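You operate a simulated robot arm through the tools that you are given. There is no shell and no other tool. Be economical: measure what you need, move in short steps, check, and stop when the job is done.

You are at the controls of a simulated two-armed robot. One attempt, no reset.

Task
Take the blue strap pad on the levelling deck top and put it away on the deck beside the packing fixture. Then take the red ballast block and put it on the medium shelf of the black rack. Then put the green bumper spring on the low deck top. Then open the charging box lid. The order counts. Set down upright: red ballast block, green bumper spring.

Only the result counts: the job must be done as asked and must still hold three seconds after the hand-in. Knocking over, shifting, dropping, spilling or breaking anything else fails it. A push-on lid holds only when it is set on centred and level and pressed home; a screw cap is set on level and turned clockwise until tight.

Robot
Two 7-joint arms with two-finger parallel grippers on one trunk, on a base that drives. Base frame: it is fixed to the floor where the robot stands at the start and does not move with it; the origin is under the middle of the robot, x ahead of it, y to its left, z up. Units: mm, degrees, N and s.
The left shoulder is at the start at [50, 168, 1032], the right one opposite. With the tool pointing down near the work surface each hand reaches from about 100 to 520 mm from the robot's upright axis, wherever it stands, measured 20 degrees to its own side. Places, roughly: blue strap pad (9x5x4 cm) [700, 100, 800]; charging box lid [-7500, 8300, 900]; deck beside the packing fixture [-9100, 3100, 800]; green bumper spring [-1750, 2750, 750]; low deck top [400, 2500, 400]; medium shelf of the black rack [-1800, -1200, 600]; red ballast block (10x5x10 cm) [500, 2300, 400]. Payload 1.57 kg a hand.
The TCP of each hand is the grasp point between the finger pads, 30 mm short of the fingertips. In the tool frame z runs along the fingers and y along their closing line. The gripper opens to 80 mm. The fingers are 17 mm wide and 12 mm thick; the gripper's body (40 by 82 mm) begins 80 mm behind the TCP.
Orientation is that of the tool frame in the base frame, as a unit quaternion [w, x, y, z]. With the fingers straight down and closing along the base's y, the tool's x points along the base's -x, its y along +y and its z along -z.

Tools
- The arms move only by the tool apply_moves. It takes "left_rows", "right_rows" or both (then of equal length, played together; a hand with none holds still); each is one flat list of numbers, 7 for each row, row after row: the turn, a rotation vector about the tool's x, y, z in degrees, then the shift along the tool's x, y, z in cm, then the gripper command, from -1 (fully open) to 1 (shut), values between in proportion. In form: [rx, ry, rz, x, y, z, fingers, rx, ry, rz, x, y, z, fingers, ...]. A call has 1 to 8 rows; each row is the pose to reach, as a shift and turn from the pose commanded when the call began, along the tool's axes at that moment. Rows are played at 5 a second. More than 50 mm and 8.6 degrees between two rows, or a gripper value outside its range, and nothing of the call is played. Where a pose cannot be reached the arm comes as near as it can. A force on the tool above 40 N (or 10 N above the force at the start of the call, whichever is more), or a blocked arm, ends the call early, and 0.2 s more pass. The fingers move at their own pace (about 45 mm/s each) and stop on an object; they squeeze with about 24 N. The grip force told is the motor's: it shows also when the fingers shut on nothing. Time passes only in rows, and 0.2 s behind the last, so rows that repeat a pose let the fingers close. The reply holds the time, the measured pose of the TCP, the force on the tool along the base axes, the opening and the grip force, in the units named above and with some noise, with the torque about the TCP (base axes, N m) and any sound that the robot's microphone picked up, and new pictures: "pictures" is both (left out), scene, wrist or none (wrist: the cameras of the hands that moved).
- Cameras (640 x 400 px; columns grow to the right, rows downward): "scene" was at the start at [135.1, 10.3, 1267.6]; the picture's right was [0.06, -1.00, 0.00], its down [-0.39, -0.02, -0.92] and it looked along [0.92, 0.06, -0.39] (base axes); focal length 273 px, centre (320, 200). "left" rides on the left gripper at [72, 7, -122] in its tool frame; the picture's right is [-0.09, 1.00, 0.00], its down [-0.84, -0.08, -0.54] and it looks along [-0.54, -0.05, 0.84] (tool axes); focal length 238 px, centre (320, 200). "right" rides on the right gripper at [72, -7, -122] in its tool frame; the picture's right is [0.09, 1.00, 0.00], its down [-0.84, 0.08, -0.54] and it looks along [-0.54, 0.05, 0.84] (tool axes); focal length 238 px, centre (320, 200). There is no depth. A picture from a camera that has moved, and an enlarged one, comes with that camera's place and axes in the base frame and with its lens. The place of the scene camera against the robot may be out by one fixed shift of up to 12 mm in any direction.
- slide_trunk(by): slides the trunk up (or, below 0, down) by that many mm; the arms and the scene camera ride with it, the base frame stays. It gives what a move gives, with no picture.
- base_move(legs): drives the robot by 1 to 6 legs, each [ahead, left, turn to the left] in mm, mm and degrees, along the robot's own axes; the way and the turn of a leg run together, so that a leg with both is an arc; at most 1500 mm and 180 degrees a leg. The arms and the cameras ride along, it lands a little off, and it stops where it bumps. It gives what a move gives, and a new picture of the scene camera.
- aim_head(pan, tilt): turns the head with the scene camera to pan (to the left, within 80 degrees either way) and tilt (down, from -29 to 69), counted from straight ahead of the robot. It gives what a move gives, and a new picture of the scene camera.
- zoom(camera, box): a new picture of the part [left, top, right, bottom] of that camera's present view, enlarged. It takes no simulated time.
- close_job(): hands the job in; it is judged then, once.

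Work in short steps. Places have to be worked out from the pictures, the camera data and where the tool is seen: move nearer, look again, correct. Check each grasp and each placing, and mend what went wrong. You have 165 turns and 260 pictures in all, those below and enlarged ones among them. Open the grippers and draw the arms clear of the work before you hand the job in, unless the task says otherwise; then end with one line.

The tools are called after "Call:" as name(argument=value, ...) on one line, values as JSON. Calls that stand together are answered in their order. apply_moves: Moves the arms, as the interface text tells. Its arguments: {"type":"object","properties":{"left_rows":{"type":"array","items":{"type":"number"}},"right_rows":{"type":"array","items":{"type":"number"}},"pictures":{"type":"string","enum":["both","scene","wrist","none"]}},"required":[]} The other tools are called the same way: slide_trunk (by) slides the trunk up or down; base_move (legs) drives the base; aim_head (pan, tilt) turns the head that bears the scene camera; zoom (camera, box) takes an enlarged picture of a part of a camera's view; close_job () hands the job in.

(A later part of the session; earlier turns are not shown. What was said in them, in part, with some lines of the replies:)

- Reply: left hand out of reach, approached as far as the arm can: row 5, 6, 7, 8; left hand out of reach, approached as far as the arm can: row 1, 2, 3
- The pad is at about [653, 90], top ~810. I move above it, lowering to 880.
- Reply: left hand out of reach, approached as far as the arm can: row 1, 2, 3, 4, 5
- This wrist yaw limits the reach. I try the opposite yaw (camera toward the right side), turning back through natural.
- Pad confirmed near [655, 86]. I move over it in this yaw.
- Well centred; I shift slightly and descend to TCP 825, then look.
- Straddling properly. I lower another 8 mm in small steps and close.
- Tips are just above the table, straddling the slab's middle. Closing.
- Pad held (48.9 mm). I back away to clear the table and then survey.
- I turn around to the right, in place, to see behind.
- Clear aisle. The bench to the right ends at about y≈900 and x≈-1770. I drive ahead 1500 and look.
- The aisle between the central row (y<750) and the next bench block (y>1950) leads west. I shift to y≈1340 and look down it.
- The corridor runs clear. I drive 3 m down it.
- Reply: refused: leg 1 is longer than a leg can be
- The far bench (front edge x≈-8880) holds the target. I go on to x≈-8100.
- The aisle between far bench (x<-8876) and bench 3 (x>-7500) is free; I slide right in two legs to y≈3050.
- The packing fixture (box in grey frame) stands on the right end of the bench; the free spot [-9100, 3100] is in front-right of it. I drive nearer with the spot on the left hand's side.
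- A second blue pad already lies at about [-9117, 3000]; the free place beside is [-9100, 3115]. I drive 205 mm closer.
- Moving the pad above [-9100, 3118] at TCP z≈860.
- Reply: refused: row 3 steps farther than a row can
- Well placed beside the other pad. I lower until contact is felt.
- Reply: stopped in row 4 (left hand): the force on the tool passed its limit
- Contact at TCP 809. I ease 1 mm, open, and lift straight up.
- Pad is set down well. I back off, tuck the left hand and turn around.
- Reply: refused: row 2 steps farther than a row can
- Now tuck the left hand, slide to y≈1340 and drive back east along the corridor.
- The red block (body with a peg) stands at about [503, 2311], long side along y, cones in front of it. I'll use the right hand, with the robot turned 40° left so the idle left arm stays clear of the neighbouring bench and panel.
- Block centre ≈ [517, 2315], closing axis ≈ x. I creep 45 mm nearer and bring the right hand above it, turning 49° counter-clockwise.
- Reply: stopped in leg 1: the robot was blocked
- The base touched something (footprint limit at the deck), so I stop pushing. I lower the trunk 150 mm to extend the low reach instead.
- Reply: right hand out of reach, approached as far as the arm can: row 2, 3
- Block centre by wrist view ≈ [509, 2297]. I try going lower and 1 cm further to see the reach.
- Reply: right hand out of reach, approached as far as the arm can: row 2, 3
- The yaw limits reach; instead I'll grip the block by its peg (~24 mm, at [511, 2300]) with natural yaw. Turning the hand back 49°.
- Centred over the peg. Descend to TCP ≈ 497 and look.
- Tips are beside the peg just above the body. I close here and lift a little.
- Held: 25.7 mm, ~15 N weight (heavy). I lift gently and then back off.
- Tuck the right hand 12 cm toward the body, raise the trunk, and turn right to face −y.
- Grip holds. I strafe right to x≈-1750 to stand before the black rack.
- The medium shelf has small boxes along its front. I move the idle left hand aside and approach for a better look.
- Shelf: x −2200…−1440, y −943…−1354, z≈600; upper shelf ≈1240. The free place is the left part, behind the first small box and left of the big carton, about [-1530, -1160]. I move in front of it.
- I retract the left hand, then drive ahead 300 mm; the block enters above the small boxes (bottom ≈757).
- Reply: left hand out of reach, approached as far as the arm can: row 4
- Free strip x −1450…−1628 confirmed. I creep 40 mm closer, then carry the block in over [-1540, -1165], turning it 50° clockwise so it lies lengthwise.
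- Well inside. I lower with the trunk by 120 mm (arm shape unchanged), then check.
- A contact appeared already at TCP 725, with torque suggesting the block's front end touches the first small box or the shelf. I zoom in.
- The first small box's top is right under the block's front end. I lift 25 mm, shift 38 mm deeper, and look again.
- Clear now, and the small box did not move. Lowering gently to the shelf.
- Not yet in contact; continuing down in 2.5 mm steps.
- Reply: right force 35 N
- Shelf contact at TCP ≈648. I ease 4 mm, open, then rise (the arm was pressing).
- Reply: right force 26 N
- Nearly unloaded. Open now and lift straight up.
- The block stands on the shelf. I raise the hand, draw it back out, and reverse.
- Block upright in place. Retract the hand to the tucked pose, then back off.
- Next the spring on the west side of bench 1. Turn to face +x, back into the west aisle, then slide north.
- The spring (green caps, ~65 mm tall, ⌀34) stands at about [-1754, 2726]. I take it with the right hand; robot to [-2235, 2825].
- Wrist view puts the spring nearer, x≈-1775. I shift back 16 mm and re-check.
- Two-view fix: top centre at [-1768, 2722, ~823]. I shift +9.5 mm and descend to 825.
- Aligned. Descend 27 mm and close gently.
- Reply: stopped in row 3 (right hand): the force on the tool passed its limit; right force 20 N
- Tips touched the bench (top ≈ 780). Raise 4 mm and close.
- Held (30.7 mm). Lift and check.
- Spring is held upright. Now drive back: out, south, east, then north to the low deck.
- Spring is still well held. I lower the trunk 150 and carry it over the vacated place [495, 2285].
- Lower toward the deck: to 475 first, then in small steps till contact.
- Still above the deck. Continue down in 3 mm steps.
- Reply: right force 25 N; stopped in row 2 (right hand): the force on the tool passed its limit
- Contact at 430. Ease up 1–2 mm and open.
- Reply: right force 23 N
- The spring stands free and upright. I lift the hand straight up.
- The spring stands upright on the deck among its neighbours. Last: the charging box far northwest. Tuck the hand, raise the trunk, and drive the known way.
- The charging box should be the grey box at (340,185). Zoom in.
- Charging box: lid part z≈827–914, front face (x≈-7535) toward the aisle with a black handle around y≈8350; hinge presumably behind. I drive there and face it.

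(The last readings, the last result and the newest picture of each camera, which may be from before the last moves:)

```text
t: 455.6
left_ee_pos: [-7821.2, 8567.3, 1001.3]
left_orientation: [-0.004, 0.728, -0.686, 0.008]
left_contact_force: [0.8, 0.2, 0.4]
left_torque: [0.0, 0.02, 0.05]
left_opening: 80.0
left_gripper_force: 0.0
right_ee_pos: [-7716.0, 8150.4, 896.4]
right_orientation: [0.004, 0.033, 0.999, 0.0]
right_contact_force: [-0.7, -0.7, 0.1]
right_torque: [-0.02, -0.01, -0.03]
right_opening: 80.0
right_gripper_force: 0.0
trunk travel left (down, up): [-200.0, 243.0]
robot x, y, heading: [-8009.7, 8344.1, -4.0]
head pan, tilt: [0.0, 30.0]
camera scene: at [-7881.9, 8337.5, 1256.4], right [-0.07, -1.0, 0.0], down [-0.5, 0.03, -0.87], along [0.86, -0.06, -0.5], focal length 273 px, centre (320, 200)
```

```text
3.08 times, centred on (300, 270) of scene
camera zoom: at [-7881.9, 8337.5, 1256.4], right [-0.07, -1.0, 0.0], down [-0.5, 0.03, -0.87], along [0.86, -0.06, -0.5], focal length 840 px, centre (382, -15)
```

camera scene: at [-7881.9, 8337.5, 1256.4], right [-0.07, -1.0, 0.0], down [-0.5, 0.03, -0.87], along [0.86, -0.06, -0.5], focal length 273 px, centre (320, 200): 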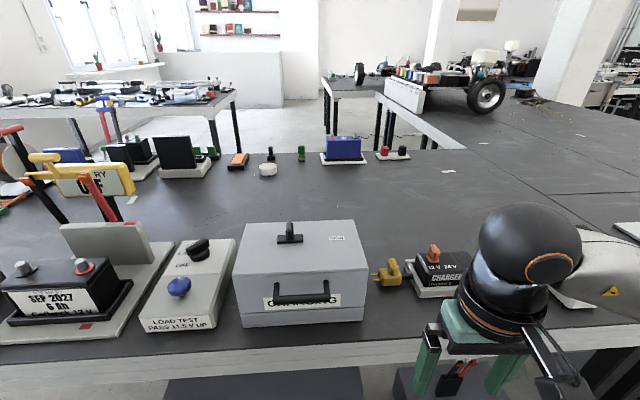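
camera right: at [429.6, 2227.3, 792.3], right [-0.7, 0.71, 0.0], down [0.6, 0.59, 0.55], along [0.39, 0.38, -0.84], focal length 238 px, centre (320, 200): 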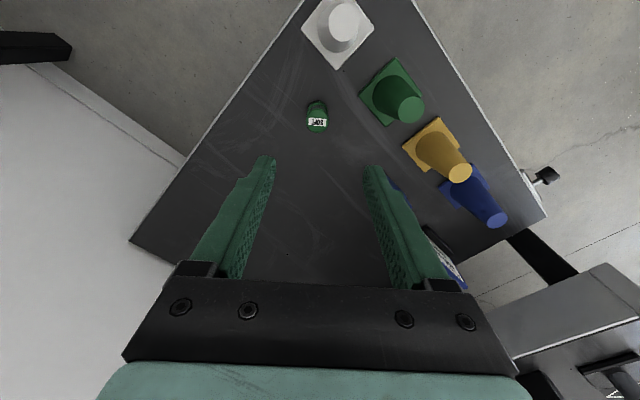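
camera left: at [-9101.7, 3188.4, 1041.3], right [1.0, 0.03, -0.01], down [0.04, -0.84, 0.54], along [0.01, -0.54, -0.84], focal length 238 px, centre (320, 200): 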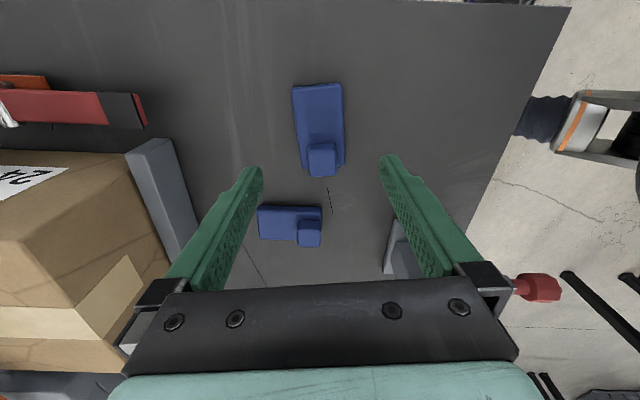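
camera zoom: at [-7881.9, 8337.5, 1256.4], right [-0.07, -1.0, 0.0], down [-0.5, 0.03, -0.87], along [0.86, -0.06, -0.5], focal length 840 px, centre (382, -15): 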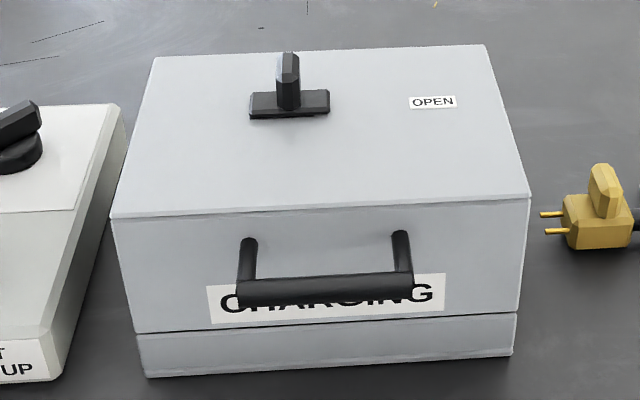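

The lid has a front pull bar (≈[-7572, 8298–8392, 885]) and a black slider-like knob on top with an "OPEN" label to its right. I position the robot for the left hand (closing along x), lifting the right hand clear.

Call:
apply_moves(right_rows=[0, 0, 0, 2, 0, -4, -1, 0, 0, 0, 4, 0, -8, -1, 0, 0, 0, 5, -3, -12, -1], left_rows=[0, 0, 0, 0, 0, -2, -1, 0, 0, 0, 0, 0, -4, -1, 0, 0, 0, 0, 0, -6, -1], pictures="none")

Call:
base_move(legs=[[115, -90, 4]])

Call:
apply_moves(left_rows=[0, 0, 0, 2, -3, 0, -1, 0, 0, 0, 4, -6, 0, -1, 0, 0, 0, 6, -9, 0, -1], pictures="both")

```text
refused: row 3 steps farther than a row can; nothing moved
```

```text
t: 456.9
left_ee_pos: [-7724.6, 8483.5, 1001.0]
left_orientation: [-0.004, 0.75, -0.661, 0.008]
left_contact_force: [0.3, 0.4, -0.1]
left_torque: [0.0, 0.02, 0.01]
left_opening: 80.1
left_gripper_force: 0.0
right_ee_pos: [-7591.8, 8076.0, 896.4]
right_orientation: [0.004, 0.0, 1.0, 0.0]
right_contact_force: [-0.2, 0.9, -0.2]
right_torque: [0.0, -0.01, -0.03]
right_opening: 80.2
right_gripper_force: 0.1
trunk travel left (down, up): [-200.0, 243.0]
robot x, y, heading: [-7903.5, 8247.4, 0.0]
head pan, tilt: [0.0, 30.0]
camera scene: at [-7769.4, 8251.7, 1256.3], right [0.0, -1.0, 0.0], down [-0.5, 0.0, -0.87], along [0.87, 0.0, -0.5], focal length 273 px, centre (320, 200)
```

scene: 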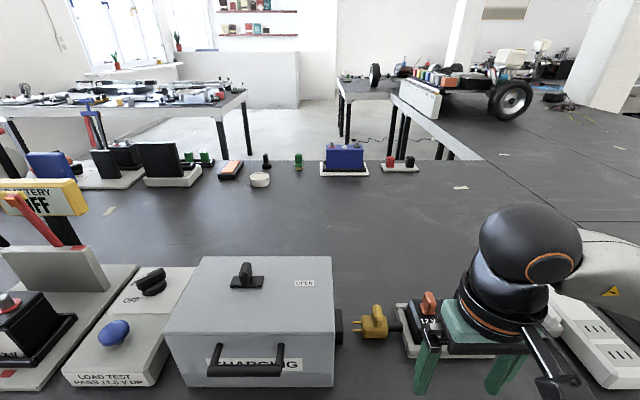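

```text
t: 457.7
left_ee_pos: [-7626.3, 8435.0, 1001.8]
left_orientation: [-0.004, 0.75, -0.661, 0.008]
left_contact_force: [0.3, 0.6, -0.5]
left_torque: [0.02, -0.01, 0.0]
left_opening: 80.2
left_gripper_force: 0.1
right_ee_pos: [-7592.9, 8076.7, 896.2]
right_orientation: [0.004, -0.001, 1.0, 0.001]
right_contact_force: [-0.7, 0.4, -0.4]
right_torque: [-0.02, 0.02, 0.0]
right_opening: 79.8
right_gripper_force: 0.1
trunk travel left (down, up): [-200.0, 243.0]
robot x, y, heading: [-7902.3, 8246.6, -0.0]
head pan, tilt: [0.0, 30.0]
camera scene: at [-7769.6, 8251.7, 1256.3], right [0.0, -1.0, 0.0], down [-0.5, 0.0, -0.87], along [0.87, 0.0, -0.5], focal length 273 px, centre (320, 200)
camera left: at [-7627.2, 8363.6, 1124.7], right [-1.0, -0.03, -0.02], down [-0.04, 0.84, 0.54], along [-0.01, 0.54, -0.84], focal length 238 px, centre (320, 200)
```

scene: 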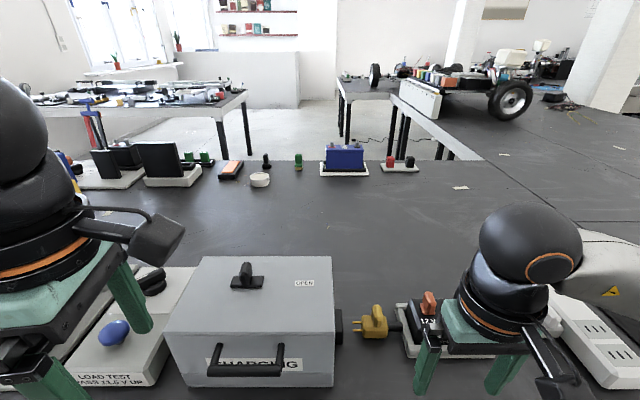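
left: 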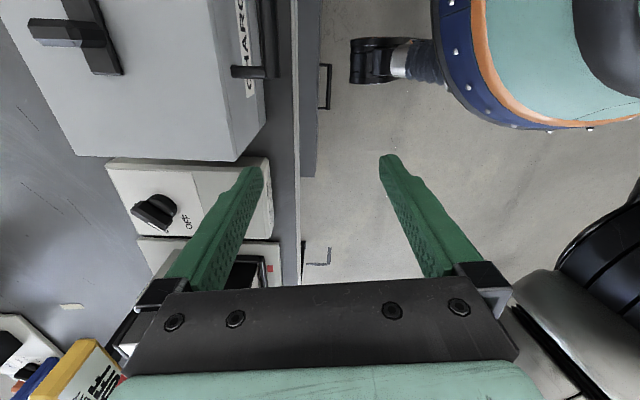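

The top knob (tab at ≈[-7452, 8368], z up to ~958) looks like a slide latch toward the "OPEN" label at y≈8278. I close the left gripper and bring the fingertips to the +y side of the tab.

Call:
apply_moves(left_rows=[0, 0, 0, 1.5, -4.2, 0, 1, 0, 0, 0, 3, -8.4, 0, 1, 0, 0, 0, 4.5, -12.6, 0, 1, 0, 0, 0, 5.6, -16.8, 0, 1, 0, 0, 0, 5.6, -16.8, 2, 1, 0, 0, 0, 5.6, -16.8, 3.8, 1, 0, 0, 0, 5.6, -16.8, 3.8, 1], pictures="both")

Call:
zoom(camera="scene", box=[180, 220, 340, 340])

```text
t: 459.3
left_ee_pos: [-7455.1, 8401.7, 969.9]
left_orientation: [-0.004, 0.75, -0.662, 0.008]
left_contact_force: [0.5, -0.5, -0.5]
left_torque: [0.0, -0.02, -0.01]
left_opening: 0.0
left_gripper_force: 21.8
right_ee_pos: [-7592.8, 8076.5, 896.8]
right_orientation: [0.003, 0.0, 1.0, 0.0]
right_contact_force: [0.1, 0.1, 1.1]
right_torque: [0.0, 0.01, -0.02]
right_opening: 79.9
right_gripper_force: 0.1
trunk travel left (down, up): [-200.0, 243.0]
robot x, y, heading: [-7902.8, 8248.7, -0.0]
head pan, tilt: [0.0, 30.0]
camera scene: at [-7769.6, 8251.9, 1256.4], right [0.0, -1.0, 0.0], down [-0.5, 0.0, -0.87], along [0.87, 0.0, -0.5], focal length 273 px, centre (320, 200)
camera left: at [-7455.1, 8330.2, 1092.4], right [-1.0, -0.03, -0.02], down [-0.04, 0.84, 0.54], along [0.0, 0.54, -0.84], focal length 238 px, centre (320, 200)
```

scene: 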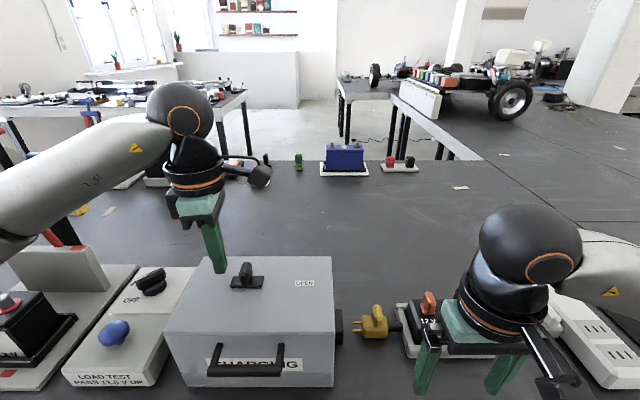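
left: 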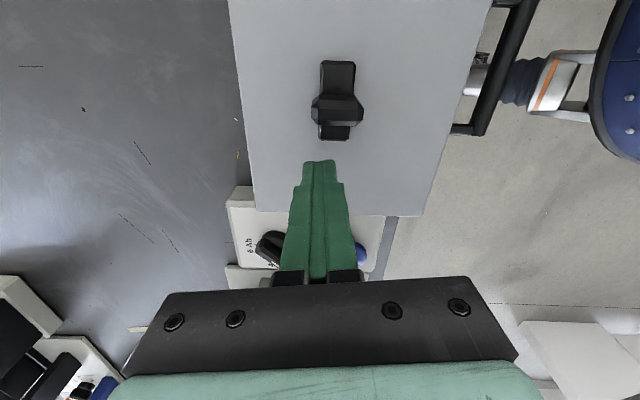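

```text
3.33 times, centred on (260, 280) of scene
camera zoom: at [-7769.6, 8251.9, 1256.4], right [0.0, -1.0, 0.0], down [-0.5, 0.0, -0.87], along [0.87, 0.0, -0.5], focal length 911 px, centre (520, -67)
```

zoom: 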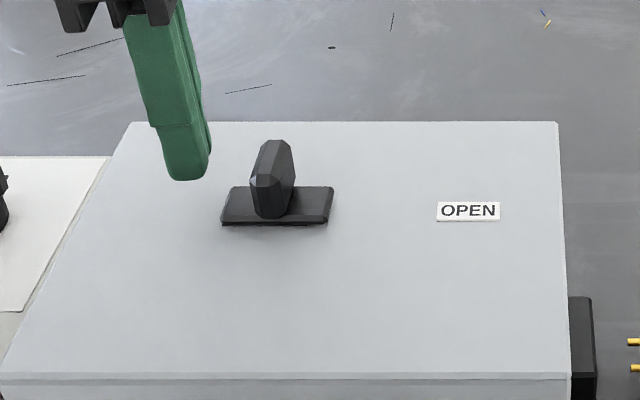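

The knob is a wing on a base plate. I test a gentle push toward OPEN, in small steps with force watch.

Call:
apply_moves(left_rows=[0, 0, 0, 0.5, 0, 0.8, 1, 0, 0, 0, 1.0, 0, 0.8, 1, 0, 0, 0, 1.3, 0, 0.8, 1, 0, 0, 0, 1.6, 0, 0.8, 1], pictures="none")

Call:
zoom(camera="scene", box=[180, 220, 340, 340])

```text
t: 460.3
left_ee_pos: [-7451.4, 8387.1, 960.6]
left_orientation: [-0.004, 0.75, -0.661, 0.008]
left_contact_force: [0.1, 0.5, 0.7]
left_torque: [-0.03, 0.02, 0.01]
left_opening: 0.0
left_gripper_force: 21.1
right_ee_pos: [-7592.7, 8075.7, 896.4]
right_orientation: [0.005, 0.0, 1.0, 0.0]
right_contact_force: [-0.1, 0.0, -1.0]
right_torque: [-0.02, 0.0, 0.05]
right_opening: 80.0
right_gripper_force: 0.2
trunk travel left (down, up): [-200.0, 243.0]
robot x, y, heading: [-7899.0, 8247.4, 0.2]
head pan, tilt: [0.0, 30.0]
```

```text
3.33 times, centred on (260, 280) of scene
camera zoom: at [-7769.7, 8251.9, 1256.4], right [0.0, -1.0, 0.0], down [-0.5, 0.0, -0.87], along [0.87, 0.0, -0.5], focal length 911 px, centre (520, -67)
```

zoom: 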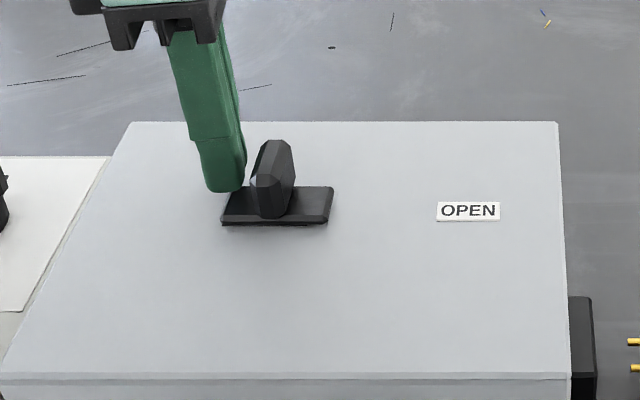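

Call:
apply_moves(left_rows=[0, 0, 0, 0.3, 0.1, 0, 1, 0, 0, 0, 0.6, 0.2, 0, 1, 0, 0, 0, 0.9, 0.3, 0, 1, 0, 0, 0, 1.2, 0.4, 0, 1], pictures="none")

Call:
zoom(camera="scene", box=[180, 220, 340, 340])

```text
t: 461.3
left_ee_pos: [-7454.6, 8373.5, 958.7]
left_orientation: [-0.004, 0.75, -0.661, 0.007]
left_contact_force: [0.1, 1.9, 1.5]
left_torque: [0.06, -0.02, 0.03]
left_opening: 0.0
left_gripper_force: 21.6
right_ee_pos: [-7592.0, 8076.4, 896.9]
right_orientation: [0.003, 0.0, 1.0, 0.0]
right_contact_force: [-0.5, -0.4, 0.4]
right_torque: [0.01, 0.0, 0.03]
right_opening: 80.0
right_gripper_force: 0.1
trunk travel left (down, up): [-200.0, 243.0]
robot x, y, heading: [-7902.3, 8247.5, -0.2]
head pan, tilt: [0.0, 30.0]
```

```text
3.33 times, centred on (260, 280) of scene
camera zoom: at [-7769.8, 8252.0, 1256.4], right [0.0, -1.0, 0.0], down [-0.5, 0.0, -0.87], along [0.87, 0.0, -0.5], focal length 911 px, centre (520, -67)
```

zoom: 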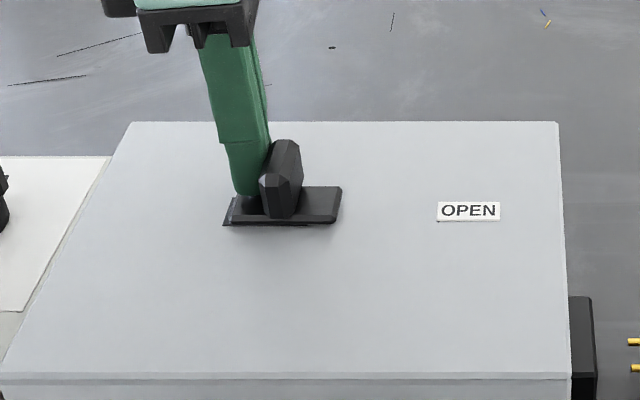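

It slides, with ~2 N. Continue pushing toward OPEN.

Call:
apply_moves(left_rows=[0, 0, 0, 0.4, 0.05, 0, 1, 0, 0, 0, 0.8, 0.1, 0, 1, 0, 0, 0, 1.2, 0.15, 0, 1, 0, 0, 0, 1.6, 0.2, 0, 1, 0, 0, 0, 2.0, 0.25, 0, 1, 0, 0, 0, 2.0, 0.25, 0, 1], pictures="none")

Call:
zoom(camera="scene", box=[180, 220, 340, 340])

```text
t: 462.7
left_ee_pos: [-7454.0, 8352.5, 960.1]
left_orientation: [-0.003, 0.751, -0.661, 0.008]
left_contact_force: [-0.2, 0.3, 0.0]
left_torque: [-0.02, 0.02, 0.01]
left_opening: 0.0
left_gripper_force: 21.4
right_ee_pos: [-7591.5, 8076.2, 897.0]
right_orientation: [0.004, 0.0, 1.0, 0.0]
right_contact_force: [-1.2, -0.3, 0.1]
right_torque: [0.01, 0.01, 0.03]
right_opening: 79.8
right_gripper_force: 0.0
trunk travel left (down, up): [-200.0, 243.0]
robot x, y, heading: [-7900.5, 8245.8, 0.0]
head pan, tilt: [0.0, 30.0]
```

```text
3.33 times, centred on (260, 280) of scene
camera zoom: at [-7769.7, 8251.8, 1256.4], right [0.0, -1.0, 0.0], down [-0.5, 0.0, -0.87], along [0.87, 0.0, -0.5], focal length 911 px, centre (520, -67)
```

zoom: 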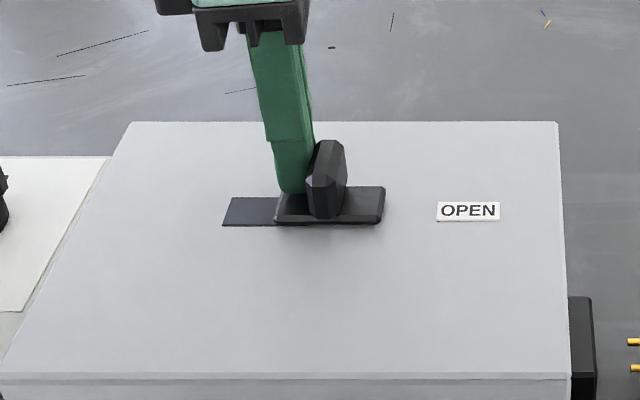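

Call:
apply_moves(left_rows=[0, 0, 0, 0.4, 0.05, 0, 1, 0, 0, 0, 0.8, 0.1, 0, 1, 0, 0, 0, 1.2, 0.15, 0, 1, 0, 0, 0, 1.6, 0.2, 0, 1, 0, 0, 0, 2.0, 0.25, 0, 1, 0, 0, 0, 2.4, 0.3, 0, 1], pictures="none")

Call:
zoom(camera="scene", box=[180, 220, 340, 340])

```text
t: 464.1
left_ee_pos: [-7454.0, 8334.7, 960.3]
left_orientation: [-0.006, 0.752, -0.659, 0.006]
left_contact_force: [1.2, 24.3, 4.4]
left_torque: [0.34, 0.01, -0.04]
left_opening: 0.0
left_gripper_force: 20.6
right_ee_pos: [-7592.5, 8078.1, 897.1]
right_orientation: [0.004, -0.001, 1.0, 0.0]
right_contact_force: [-0.3, 0.8, 1.4]
right_torque: [-0.01, 0.0, 0.0]
right_opening: 79.8
right_gripper_force: 0.1
trunk travel left (down, up): [-200.0, 243.0]
robot x, y, heading: [-7901.6, 8248.4, -0.0]
head pan, tilt: [0.0, 30.0]
```

```text
3.33 times, centred on (260, 280) of scene
camera zoom: at [-7769.9, 8254.7, 1256.5], right [0.0, -1.0, 0.0], down [-0.5, 0.0, -0.87], along [0.87, 0.0, -0.5], focal length 911 px, centre (520, -67)
```

zoom: 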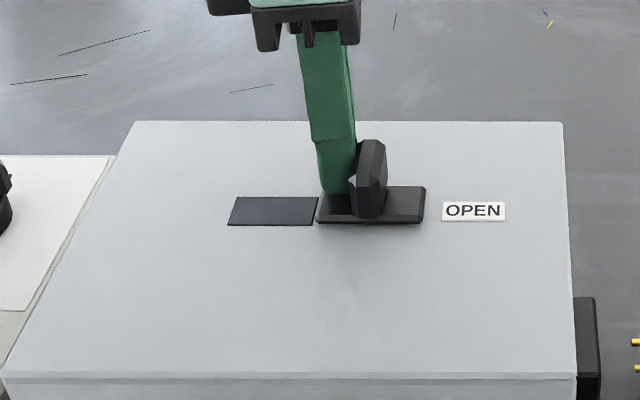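

Latch is at its end stop; the box stayed put. I back off, rise, and move over the pull bar with the gripper opened to 30 mm.

Call:
apply_moves(left_rows=[0, 0, 0, -1, 0, -1, 1, 0, 0, 0, -1.5, 0, -5, 1, 0, 0, 3, -1.8, 4, -5, 0.25, 0, 0, 5, -2.1, 8, -5, 0.25, 0, 0, 7, -2.5, 12.2, -5, 0.25, 0, 0, 7, -2.5, 12.2, -4, 0.25], pictures="both")

```text
t: 465.5
left_ee_pos: [-7580.5, 8340.9, 998.3]
left_orientation: [-0.005, 0.708, -0.706, 0.007]
left_contact_force: [-0.3, 0.4, -0.8]
left_torque: [0.0, -0.03, 0.02]
left_opening: 29.9
left_gripper_force: 0.0
right_ee_pos: [-7592.6, 8077.1, 897.0]
right_orientation: [0.003, 0.0, 1.0, -0.001]
right_contact_force: [-0.4, -1.4, -0.3]
right_torque: [0.02, 0.0, 0.04]
right_opening: 79.8
right_gripper_force: 0.0
trunk travel left (down, up): [-200.0, 243.0]
robot x, y, heading: [-7904.9, 8246.6, -0.1]
head pan, tilt: [0.0, 30.0]
camera scene: at [-7769.7, 8251.9, 1256.4], right [0.0, -1.0, 0.0], down [-0.5, 0.0, -0.87], along [0.87, 0.0, -0.5], focal length 273 px, centre (320, 200)
camera left: at [-7588.9, 8269.8, 1120.4], right [-1.0, 0.09, -0.02], down [0.07, 0.84, 0.54], along [0.06, 0.54, -0.84], focal length 238 px, centre (320, 200)
```

scene: 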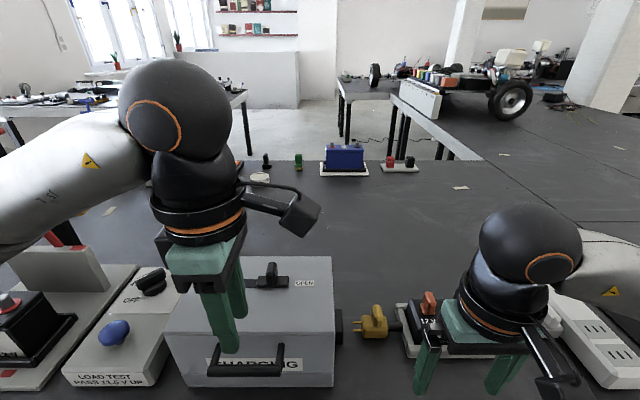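
left: 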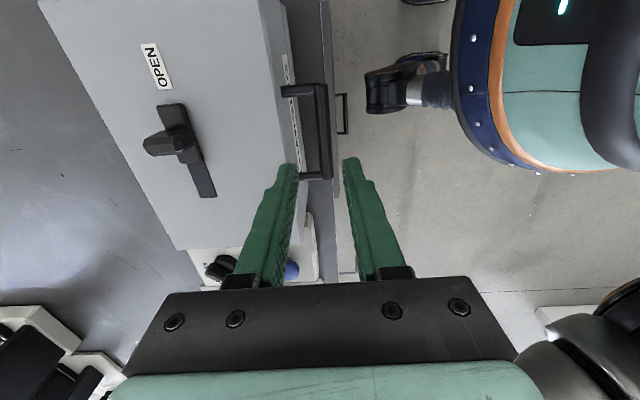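

Bar at x≈-7583, z≈900; face at -7550. I descend part way (to ~935) along x=-7583 and check the finger behind the bar.

Call:
apply_moves(left_rows=[0, 0, 0, 0, 0.3, 2, 0.25, 0, 0, 0, 0, 0.3, 4, 0.25, 0, 0, 0, 0, 0.3, 6, 0.25, 0, 0, 0, 0, 0.3, 6, 0.25], pictures="wrist")

Call:
zoom(camera="left", box=[220, 50, 420, 250])

```text
t: 466.5
left_ee_pos: [-7580.5, 8337.8, 936.9]
left_orientation: [-0.005, 0.708, -0.706, 0.007]
left_contact_force: [0.4, -0.2, -0.1]
left_torque: [-0.02, 0.01, 0.01]
left_opening: 30.2
left_gripper_force: 0.0
right_ee_pos: [-7592.7, 8076.2, 897.1]
right_orientation: [0.004, 0.001, 1.0, 0.0]
right_contact_force: [0.0, 0.3, 0.0]
right_torque: [0.02, 0.01, -0.01]
right_opening: 80.1
right_gripper_force: 0.1
trunk travel left (down, up): [-200.0, 243.0]
robot x, y, heading: [-7905.8, 8244.9, 0.1]
head pan, tilt: [0.0, 30.0]
camera left: at [-7588.8, 8267.2, 1060.1], right [-1.0, 0.09, -0.02], down [0.07, 0.84, 0.54], along [0.06, 0.54, -0.84], focal length 238 px, centre (320, 200)
```

left: 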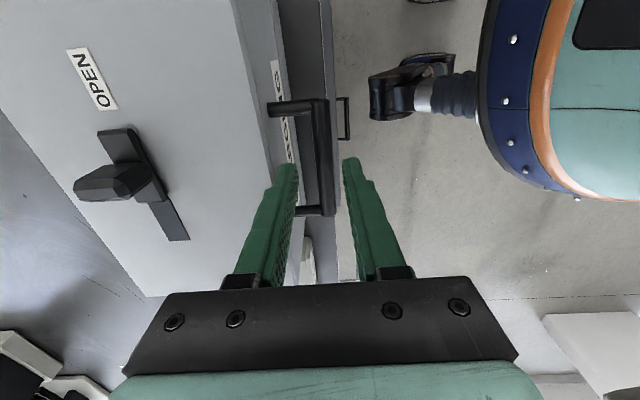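

```text
2.00 times, centred on (320, 150) of left
camera zoom: at [-7588.8, 8267.2, 1060.1], right [-1.0, 0.09, -0.02], down [0.07, 0.84, 0.54], along [0.06, 0.54, -0.84], focal length 477 px, centre (320, 300)
```

zoom: 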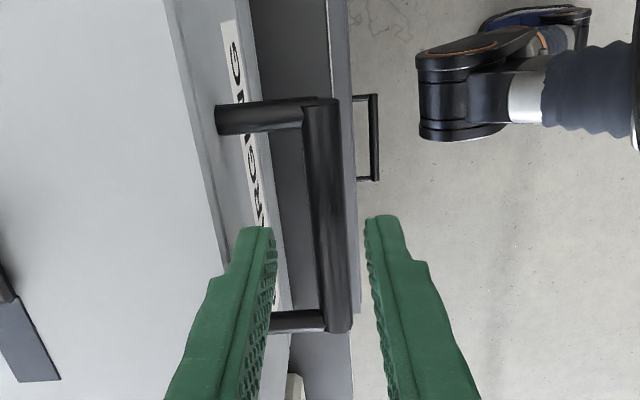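

Bar z≈905. I shift 2.5 mm outward and descend 25 mm so the tips pass either side of the bar.

Call:
apply_moves(left_rows=[0, 0, 0, 0, 0.25, 0, 0.25, 0, 0, 0, 0, 0.25, 0.8, 0.25, 0, 0, 0, 0, 0.25, 1.6, 0.25, 0, 0, 0, 0, 0.25, 2.5, 0.25, 0, 0, 0, 0, 0.25, 2.5, 0.25], pictures="none")

Call:
zoom(camera="left", box=[220, 50, 420, 250])

```text
t: 467.7
left_ee_pos: [-7582.0, 8340.0, 912.4]
left_orientation: [-0.005, 0.708, -0.706, 0.006]
left_contact_force: [-0.1, -0.4, -0.9]
left_torque: [0.02, 0.02, 0.03]
left_opening: 29.9
left_gripper_force: 0.1
right_ee_pos: [-7592.1, 8077.0, 895.6]
right_orientation: [0.003, 0.0, 1.0, -0.001]
right_contact_force: [-0.4, 0.1, 0.2]
right_torque: [0.01, 0.03, -0.01]
right_opening: 79.8
right_gripper_force: 0.0
trunk travel left (down, up): [-200.0, 243.0]
robot x, y, heading: [-7901.7, 8248.2, -0.0]
head pan, tilt: [0.0, 30.0]
```

```text
2.00 times, centred on (320, 150) of left
camera zoom: at [-7592.1, 8268.1, 1035.2], right [-1.0, 0.09, -0.02], down [0.07, 0.84, 0.54], along [0.06, 0.54, -0.84], focal length 477 px, centre (320, 300)
```

zoom: 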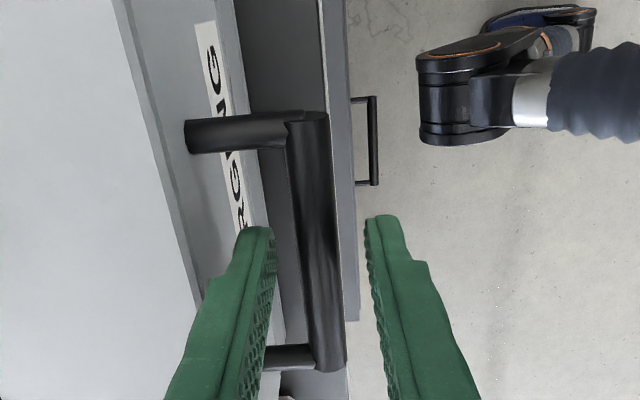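

The fingers straddle the bar. Close on it.

Call:
apply_moves(left_rows=[0, 0, 0, 0, 0, 0, 0.6, 0, 0, 0, 0, 0, 0, 1, 0, 0, 0, 0, 0, 0, 1, 0, 0, 0, 0, 0, 0, 1], pictures="wrist")

```text
t: 468.7
left_ee_pos: [-7582.2, 8339.1, 912.7]
left_orientation: [-0.005, 0.708, -0.706, 0.007]
left_contact_force: [4.0, 0.7, -2.0]
left_torque: [-0.02, -0.1, -0.14]
left_opening: 13.9
left_gripper_force: 30.4
right_ee_pos: [-7592.8, 8076.5, 896.7]
right_orientation: [0.003, -0.001, 1.0, 0.0]
right_contact_force: [0.1, -0.7, -0.5]
right_torque: [0.02, 0.03, -0.03]
right_opening: 79.9
right_gripper_force: 0.1
trunk travel left (down, up): [-200.0, 243.0]
robot x, y, heading: [-7906.2, 8252.6, -0.2]
head pan, tilt: [0.0, 30.0]
camera left: at [-7591.5, 8268.2, 1035.3], right [-1.0, 0.09, -0.02], down [0.07, 0.84, 0.54], along [0.06, 0.54, -0.84], focal length 238 px, centre (320, 200)
```

left: 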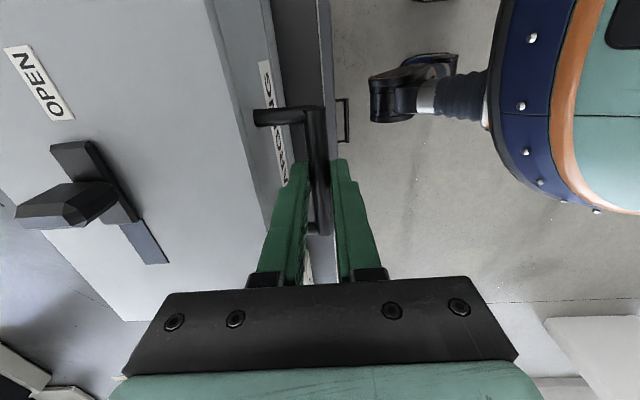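

Bar gripped (13.9 mm). I lift along the presumed hinge arc (hinge ≈[-7400, z 820]) for the first 5° and read the forces.

Call:
apply_moves(left_rows=[0, 0, 0, 0, -0.4, -0.76, 1, 0, 0, 0, 0, -0.85, -1.54, 1, 0, 0, 0, 0, -0.85, -1.54, 1], pictures="scene")

```text
t: 469.5
left_ee_pos: [-7575.4, 8339.3, 929.0]
left_orientation: [-0.004, 0.708, -0.706, 0.008]
left_contact_force: [-5.8, -6.7, -4.0]
left_torque: [0.13, 0.2, -0.01]
left_opening: 13.8
left_gripper_force: 30.3
right_ee_pos: [-7592.5, 8076.4, 896.6]
right_orientation: [0.003, 0.0, 1.0, 0.001]
right_contact_force: [-0.6, 0.6, 0.1]
right_torque: [-0.02, 0.0, 0.02]
right_opening: 80.0
right_gripper_force: 0.0
trunk travel left (down, up): [-200.0, 243.0]
robot x, y, heading: [-7901.3, 8246.5, -0.2]
head pan, tilt: [0.0, 30.0]
camera scene: at [-7770.1, 8251.2, 1256.4], right [0.0, -1.0, 0.0], down [-0.5, 0.0, -0.87], along [0.87, 0.0, -0.5], focal length 273 px, centre (320, 200)
```

scene: 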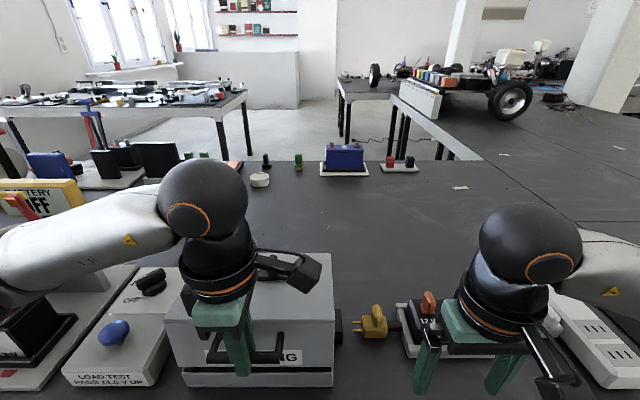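

Moves with little force. Continue another ~10°.

Call:
apply_moves(left_rows=[0, 0, 0, 0, -0.75, -1.5, 1, 0, 0, 0, 0, -1.7, -2.9, 1, 0, 0, 0, 0, -1.7, -2.9, 1], pictures="none")

Call:
apply_moves(left_rows=[0, 0, 0, 0, -0.95, -1.3, 1, 0, 0, 0, 0, -2.0, -2.5, 1, 0, 0, 0, 0, -2.0, -2.5, 1], pictures="none")

```text
t: 470.3
left_ee_pos: [-7558.5, 8339.5, 959.5]
left_orientation: [-0.005, 0.708, -0.706, 0.007]
left_contact_force: [-3.2, -3.2, -1.2]
left_torque: [-0.01, 0.2, -0.08]
left_opening: 14.0
left_gripper_force: 30.3
right_ee_pos: [-7591.5, 8076.7, 897.4]
right_orientation: [0.004, -0.001, 1.0, 0.0]
right_contact_force: [0.3, 0.0, 0.0]
right_torque: [-0.03, 0.01, -0.01]
right_opening: 80.1
right_gripper_force: 0.0
trunk travel left (down, up): [-200.0, 243.0]
robot x, y, heading: [-7904.4, 8250.2, -0.2]
head pan, tilt: [0.0, 30.0]
```

```text
t: 471.1
left_ee_pos: [-7538.9, 8340.3, 984.1]
left_orientation: [-0.005, 0.709, -0.706, 0.007]
left_contact_force: [-3.2, 2.3, -0.8]
left_torque: [0.33, 0.16, -0.09]
left_opening: 13.5
left_gripper_force: 30.3
right_ee_pos: [-7592.2, 8076.8, 896.3]
right_orientation: [0.003, 0.0, 1.0, 0.001]
right_contact_force: [-0.2, -0.6, 0.5]
right_torque: [0.02, -0.01, 0.02]
right_opening: 79.8
right_gripper_force: 0.1
trunk travel left (down, up): [-200.0, 243.0]
robot x, y, heading: [-7902.5, 8245.6, -0.1]
head pan, tilt: [0.0, 30.0]
```

The arc fits a hinge near [-7393, z≈845]; the lid is ~24° open. Continue along the arc to ~54°.

Call:
apply_moves(left_rows=[0, 0, 0, 0, -1.25, -1.22, 1, 0, 0, 0, 0, -2.59, -2.33, 1, 0, 0, 0, 0, -4.03, -3.32, 1, 0, 0, 0, 0, -5.55, -4.18, 1, 0, 0, 0, 0, -7.13, -4.9, 1, 0, 0, 0, 0, -8.78, -5.49, 1], pictures="both")

```text
t: 472.5
left_ee_pos: [-7450.8, 8339.0, 1038.7]
left_orientation: [-0.002, 0.708, -0.706, 0.007]
left_contact_force: [4.1, -4.2, -22.1]
left_torque: [-0.25, -0.09, -0.11]
left_opening: 13.9
left_gripper_force: 30.7
right_ee_pos: [-7591.6, 8076.3, 895.2]
right_orientation: [0.002, 0.001, 1.0, 0.0]
right_contact_force: [0.3, -0.2, -0.3]
right_torque: [-0.03, 0.0, -0.01]
right_opening: 80.1
right_gripper_force: 0.1
trunk travel left (down, up): [-200.0, 243.0]
robot x, y, heading: [-7903.7, 8246.3, -0.3]
head pan, tilt: [0.0, 30.0]
camera scene: at [-7767.8, 8251.7, 1255.8], right [0.0, -1.0, 0.0], down [-0.5, 0.0, -0.86], along [0.86, 0.0, -0.5], focal length 273 px, centre (320, 200)
camera left: at [-7459.3, 8268.2, 1161.2], right [-1.0, 0.09, -0.01], down [0.07, 0.84, 0.54], along [0.06, 0.54, -0.84], focal length 238 px, centre (320, 200)
```

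scene: 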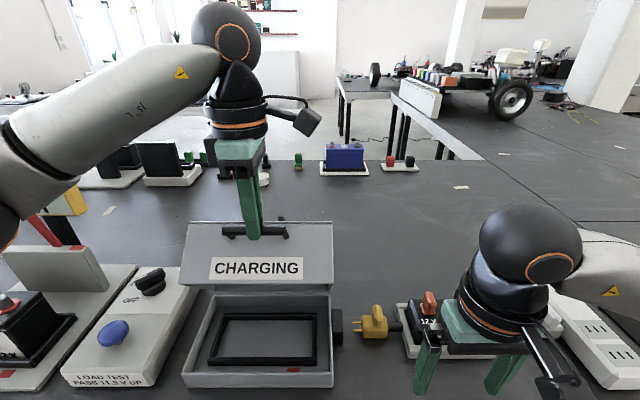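
left: 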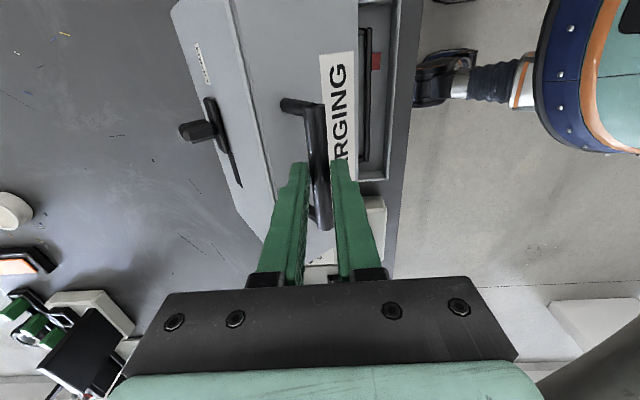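

Lid ~55° open, latch works. I continue along a slightly lower arc to about 85°.

Call:
apply_moves(left_rows=[0, 0, 0, 0, -1.6, 0.3, 1, 0, 0, 0, 0, -3.33, 0.02, 1, 0, 0, 0, 0, -5.08, -0.12, 1, 0, 0, 0, 0, -6.83, -0.1, 1, 0, 0, 0, 0, -8.58, 0.07, 1, 0, 0, 0, 0, -10.3, 0.38, 1], pictures="both")

```text
t: 473.9
left_ee_pos: [-7349.5, 8340.0, 1037.4]
left_orientation: [-0.006, 0.708, -0.706, 0.009]
left_contact_force: [4.6, -4.3, 19.2]
left_torque: [-0.03, -0.11, -0.02]
left_opening: 14.0
left_gripper_force: 30.0
right_ee_pos: [-7593.3, 8076.7, 896.8]
right_orientation: [0.004, 0.0, 1.0, 0.001]
right_contact_force: [-0.8, -0.2, 0.1]
right_torque: [0.01, 0.01, -0.01]
right_opening: 79.8
right_gripper_force: 0.0
trunk travel left (down, up): [-200.0, 243.0]
robot x, y, heading: [-7900.2, 8244.2, -0.2]
head pan, tilt: [0.0, 30.0]
camera scene: at [-7770.8, 8251.1, 1256.6], right [0.0, -1.0, 0.0], down [-0.5, 0.0, -0.87], along [0.87, 0.0, -0.5], focal length 273 px, centre (320, 200)
camera left: at [-7358.2, 8268.2, 1160.3], right [-1.0, 0.09, -0.02], down [0.06, 0.84, 0.54], along [0.07, 0.54, -0.84], focal length 238 px, centre (320, 200)
```

scene: 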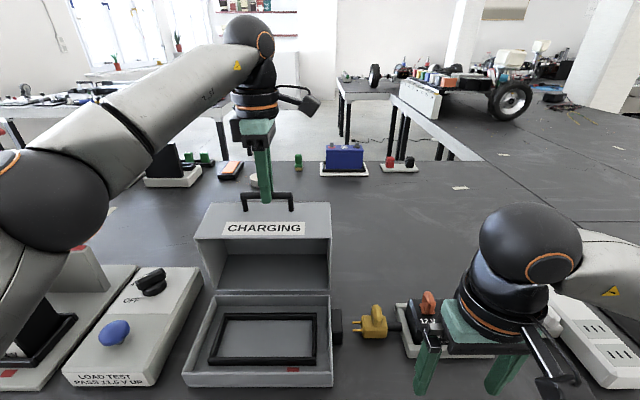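
left: 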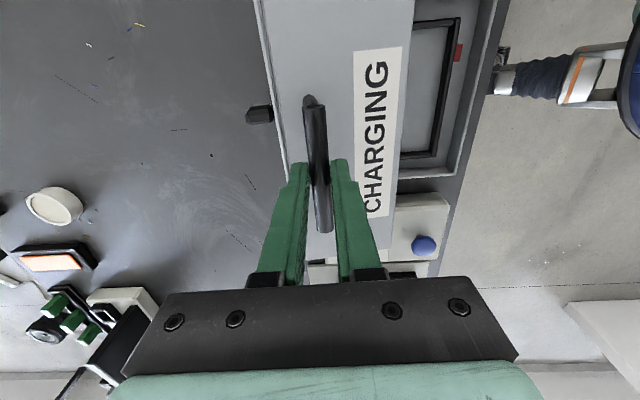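

~85° open. I try another 10°.

Call:
apply_moves(left_rows=[0, 0, 0, 0, 0, -0.2, 1, 0, 0, 0, 0, -1.0, -0.1, 1, 0, 0, 0, 0, -1.9, 0.1, 1, 0, 0, 0, 0, -2.7, 0.4, 1, 0, 0, 0, 0, -3.5, 0.7, 1], pictures="none")

```text
t: 475.1
left_ee_pos: [-7323.2, 8338.8, 1030.7]
left_orientation: [0.007, -0.707, 0.707, -0.011]
left_contact_force: [3.0, -14.1, 11.9]
left_torque: [-0.25, -0.04, -0.06]
left_opening: 13.7
left_gripper_force: 30.0
left hand out of reach, approached as far as the arm can: row 4, 5
right_ee_pos: [-7593.3, 8075.0, 896.0]
right_orientation: [0.003, 0.001, 1.0, 0.001]
right_contact_force: [-0.1, -0.4, 0.4]
right_torque: [0.02, -0.02, 0.06]
right_opening: 80.1
right_gripper_force: 0.1
trunk travel left (down, up): [-200.0, 243.0]
robot x, y, heading: [-7904.2, 8247.2, -0.1]
head pan, tilt: [0.0, 30.0]
```

About 91° open. Release: open to 30 mm and look.

Call:
apply_moves(left_rows=[0, 0, 0, 0, 0, 0, 0.6, 0, 0, 0, 0, 0, 0, 0.2, 0, 0, 0, 0, 0, 0, 0.2], pictures="both")

```text
t: 475.9
left_ee_pos: [-7323.9, 8343.0, 1027.9]
left_orientation: [-0.005, 0.708, -0.706, 0.006]
left_contact_force: [-0.3, -0.7, -0.4]
left_torque: [-0.03, -0.01, 0.02]
left_opening: 32.0
left_gripper_force: 0.1
right_ee_pos: [-7592.0, 8075.5, 897.2]
right_orientation: [0.004, 0.0, 1.0, 0.0]
right_contact_force: [0.1, 0.5, -0.5]
right_torque: [-0.04, 0.0, 0.02]
right_opening: 79.8
right_gripper_force: 0.0
trunk travel left (down, up): [-200.0, 243.0]
robot x, y, heading: [-7903.5, 8249.2, -0.1]
head pan, tilt: [0.0, 30.0]
camera scene: at [-7769.7, 8251.9, 1256.4], right [0.0, -1.0, 0.0], down [-0.5, 0.0, -0.87], along [0.87, 0.0, -0.5], focal length 273 px, centre (320, 200)
camera left: at [-7332.1, 8272.2, 1149.6], right [-1.0, 0.09, -0.02], down [0.07, 0.84, 0.54], along [0.06, 0.54, -0.84], focal length 238 px, centre (320, 200)
```

scene: 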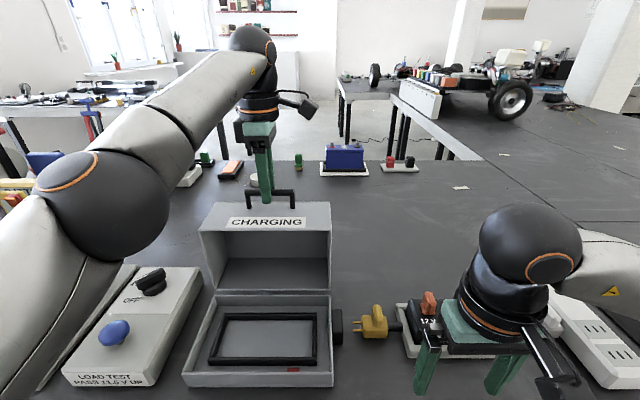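
left: 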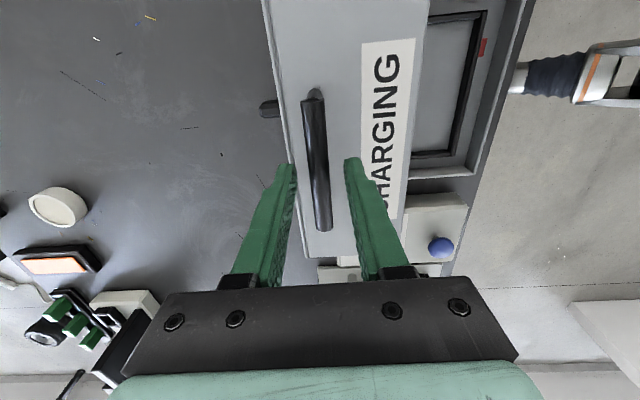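

The lid stays put. I raise the hand clear and watch.

Call:
apply_moves(left_rows=[0, 0, 0, 0, 0, -1.5, 0.2, 0, 0, 0, 0, 0, -4, 0.2, 0, 0, 0, 0, 1, -7, 0.2, 0, 0, 0, 0, 4, -8, 0.2, 0, 0, 0, 0, 8, -8, 0.2], pictures="scene")

```text
t: 477.1
left_ee_pos: [-7404.6, 8345.7, 1107.2]
left_orientation: [-0.003, 0.709, -0.705, 0.007]
left_contact_force: [-0.1, -1.6, 0.2]
left_torque: [0.03, 0.03, 0.02]
left_opening: 32.1
left_gripper_force: 0.0
left hand out of reach, approached as far as the arm can: row 1, 2, 3
right_ee_pos: [-7591.8, 8075.8, 897.3]
right_orientation: [0.004, 0.0, 1.0, 0.0]
right_contact_force: [0.0, 0.2, 0.0]
right_torque: [0.02, 0.0, 0.0]
right_opening: 80.0
right_gripper_force: 0.1
trunk travel left (down, up): [-200.0, 243.0]
robot x, y, heading: [-7903.9, 8247.8, -0.0]
head pan, tilt: [0.0, 30.0]
camera scene: at [-7769.9, 8251.7, 1256.4], right [0.0, -1.0, 0.0], down [-0.5, 0.0, -0.87], along [0.87, 0.0, -0.5], focal length 273 px, centre (320, 200)
```

scene: 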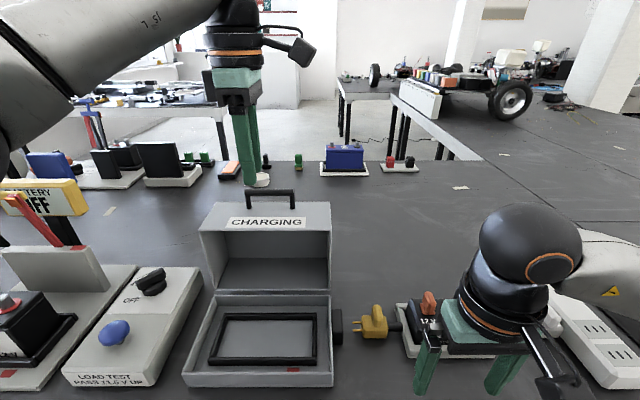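

The lid holds at about 90°. To be safe I'll nudge it a bit further with closed fingers on the upper rim, force-limited.

Call:
apply_moves(left_rows=[0, 0, 0, 0, 2.5, 0, 1, 0, 0, 0, 0, 4.5, 2, 1, 0, 0, 0, 0, 4.5, 6, 1, 0, 0, 0, 0, 4.5, 10, 1, 0, 0, 0, 0, 4.5, 11, 1], pictures="scene")

```text
t: 478.3
left_ee_pos: [-7448.2, 8343.0, 995.6]
left_orientation: [-0.004, 0.709, -0.705, 0.007]
left_contact_force: [0.7, 0.0, 0.4]
left_torque: [-0.01, -0.02, 0.04]
left_opening: 0.0
left_gripper_force: 21.5
right_ee_pos: [-7592.8, 8076.9, 896.2]
right_orientation: [0.004, 0.0, 1.0, 0.0]
right_contact_force: [0.2, 0.7, -0.6]
right_torque: [0.0, -0.01, -0.02]
right_opening: 79.8
right_gripper_force: 0.1
trunk travel left (down, up): [-200.0, 243.0]
robot x, y, heading: [-7902.6, 8248.8, 0.0]
head pan, tilt: [0.0, 30.0]
camera scene: at [-7769.6, 8251.9, 1256.4], right [0.0, -1.0, 0.0], down [-0.5, 0.0, -0.87], along [0.87, 0.0, -0.5], focal length 273 px, centre (320, 200)
```

scene: 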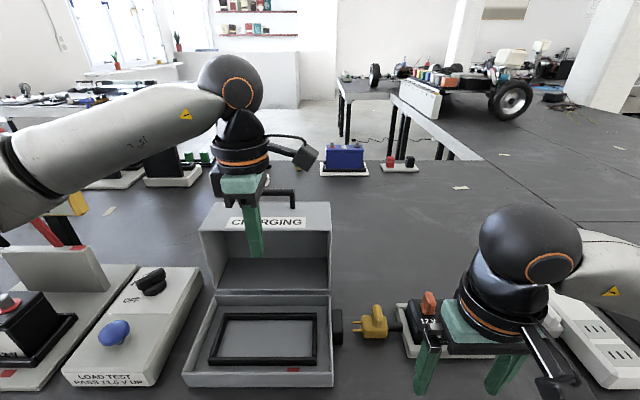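

Call:
apply_moves(left_rows=[0, 0, 0, 0, -1, 0, 1, 0, 0, 0, 0, -2, 0, 1, 0, 0, 0, 0, -3, 0, 1, 0, 0, 0, 0, -4, 0, 1, 0, 0, 0, 0, -5, 0, 1, 0, 0, 0, 0, -6, 0, 1], pictures="scene")

```text
t: 479.7
left_ee_pos: [-7388.0, 8345.1, 997.6]
left_orientation: [-0.004, 0.708, -0.706, 0.007]
left_contact_force: [-1.0, -0.3, -1.1]
left_torque: [-0.01, 0.0, -0.02]
left_opening: 0.1
left_gripper_force: 20.7
right_ee_pos: [-7592.1, 8076.4, 896.3]
right_orientation: [0.004, 0.0, 1.0, 0.001]
right_contact_force: [0.0, 0.6, -0.5]
right_torque: [0.04, -0.03, 0.0]
right_opening: 80.0
right_gripper_force: 0.2
trunk travel left (down, up): [-200.0, 243.0]
robot x, y, heading: [-7899.8, 8246.7, -0.1]
head pan, tilt: [0.0, 30.0]
camera scene: at [-7769.6, 8251.8, 1256.4], right [0.0, -1.0, 0.0], down [-0.5, 0.0, -0.87], along [0.87, 0.0, -0.5], focal length 273 px, centre (320, 200)
```

scene: 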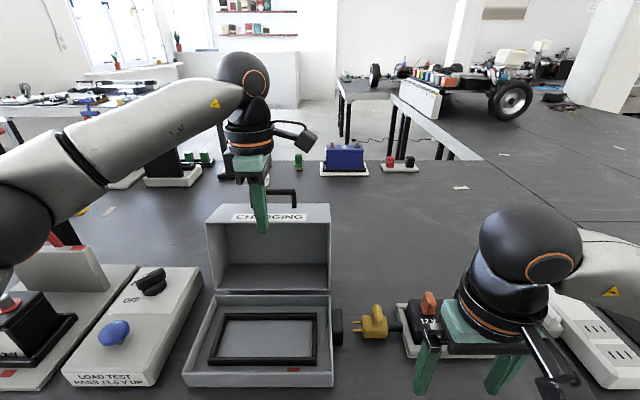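

It moves on with ~1 N. Push another 25 mm.

Call:
apply_moves(left_rows=[0, 0, 0, 0, -0.8, 0.2, 1, 0, 0, 0, 0, -1.6, 0.4, 1, 0, 0, 0, 0, -2.4, 0.6, 1, 0, 0, 0, 0, -3.0, 0.8, 1], pictures="scene")

```text
t: 480.5
left_ee_pos: [-7377.0, 8344.2, 993.8]
left_orientation: [-0.002, -0.705, 0.709, 0.003]
left_contact_force: [-17.0, 4.3, 8.5]
left_torque: [0.18, 0.4, 0.18]
left_opening: 0.3
left_gripper_force: 21.2
right_ee_pos: [-7594.1, 8076.7, 897.2]
right_orientation: [0.006, -0.001, 1.0, 0.0]
right_contact_force: [-0.7, 0.6, -1.3]
right_torque: [0.02, 0.0, 0.0]
right_opening: 80.3
right_gripper_force: 0.1
trunk travel left (down, up): [-200.0, 243.0]
robot x, y, heading: [-7900.3, 8248.9, 0.1]
head pan, tilt: [0.0, 30.0]
stopped in row 3 (left hand): the force on the tool passed its limit (the readings are from after the stop); the commanded pose is now the measured one
camera scene: at [-7772.9, 8252.4, 1256.9], right [0.0, -1.0, 0.0], down [-0.5, 0.0, -0.87], along [0.87, 0.0, -0.5], focal length 273 px, centre (320, 200)
```

scene: 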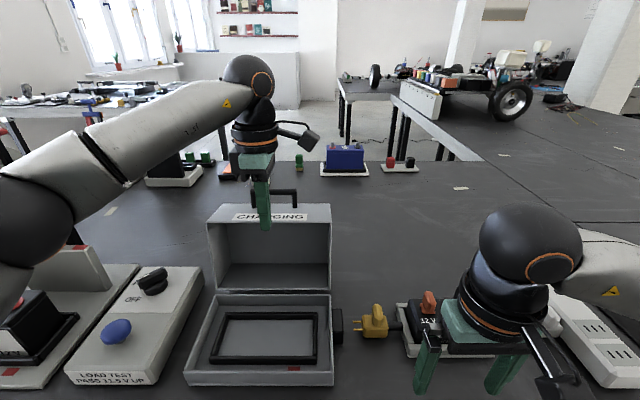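

The lid is at its end stop. I draw the hand back and up, open it, and back the robot off.

Call:
apply_moves(left_rows=[0, 0, 0, 0, 2, 0, 1, 0, 0, 0, 0, 5, -2, 1, 0, 0, 0, 0, 8, -6, 0, 0, 0, 0, 0, 12, -9, -1, 0, 0, 0, 0, 16, -10, -1], pictures="none")

Call:
base_move(legs=[[-250, 0, 0]])

```text
t: 481.7
left_ee_pos: [-7533.7, 8344.2, 1094.7]
left_orientation: [-0.002, -0.706, 0.708, 0.002]
left_contact_force: [0.3, 0.9, 0.6]
left_torque: [0.0, 0.0, 0.01]
left_opening: 65.8
left_gripper_force: 0.0
right_ee_pos: [-7593.3, 8077.0, 896.2]
right_orientation: [0.003, 0.0, 1.0, 0.001]
right_contact_force: [0.2, 0.3, 0.3]
right_torque: [-0.01, 0.01, -0.01]
right_opening: 79.9
right_gripper_force: 0.0
trunk travel left (down, up): [-200.0, 243.0]
robot x, y, heading: [-7902.5, 8244.6, 0.1]
head pan, tilt: [0.0, 30.0]
```

```text
t: 483.5
left_ee_pos: [-7787.9, 8343.2, 1094.5]
left_orientation: [-0.001, -0.706, 0.708, 0.001]
left_contact_force: [0.0, 0.7, 0.6]
left_torque: [0.0, -0.03, -0.01]
left_opening: 80.0
left_gripper_force: 0.0
right_ee_pos: [-7846.3, 8076.8, 898.0]
right_orientation: [0.003, 0.0, 1.0, 0.0]
right_contact_force: [-0.1, 0.2, 0.5]
right_torque: [0.0, -0.02, 0.0]
right_opening: 80.1
right_gripper_force: 0.1
trunk travel left (down, up): [-200.0, 243.0]
robot x, y, heading: [-8159.8, 8252.8, 0.1]
head pan, tilt: [0.0, 30.0]
camera scene: at [-8023.9, 8252.1, 1256.4], right [0.0, -1.0, 0.0], down [-0.5, 0.0, -0.87], along [0.87, 0.0, -0.5], focal length 273 px, centre (320, 200)
```

scene: 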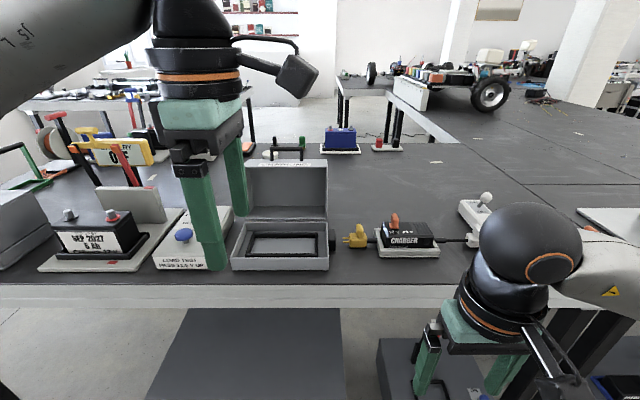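

The lid stays open, grippers are open and both arms are clear. Handing in.

Call:
close_job()

```text
The job is handed in.
```

All four jobs were done in the order asked, and I handed the job in; no verdict came back. The blue strap pad is on the deck beside the packing fixture. The red ballast block stands upright on the medium shelf of the black rack. The green bumper spring stands upright on the low deck top. The charging box lid is open to its stop. While I was setting the red block down, it touched one of the small boxes on the rack shelf; that box did not appear to move.
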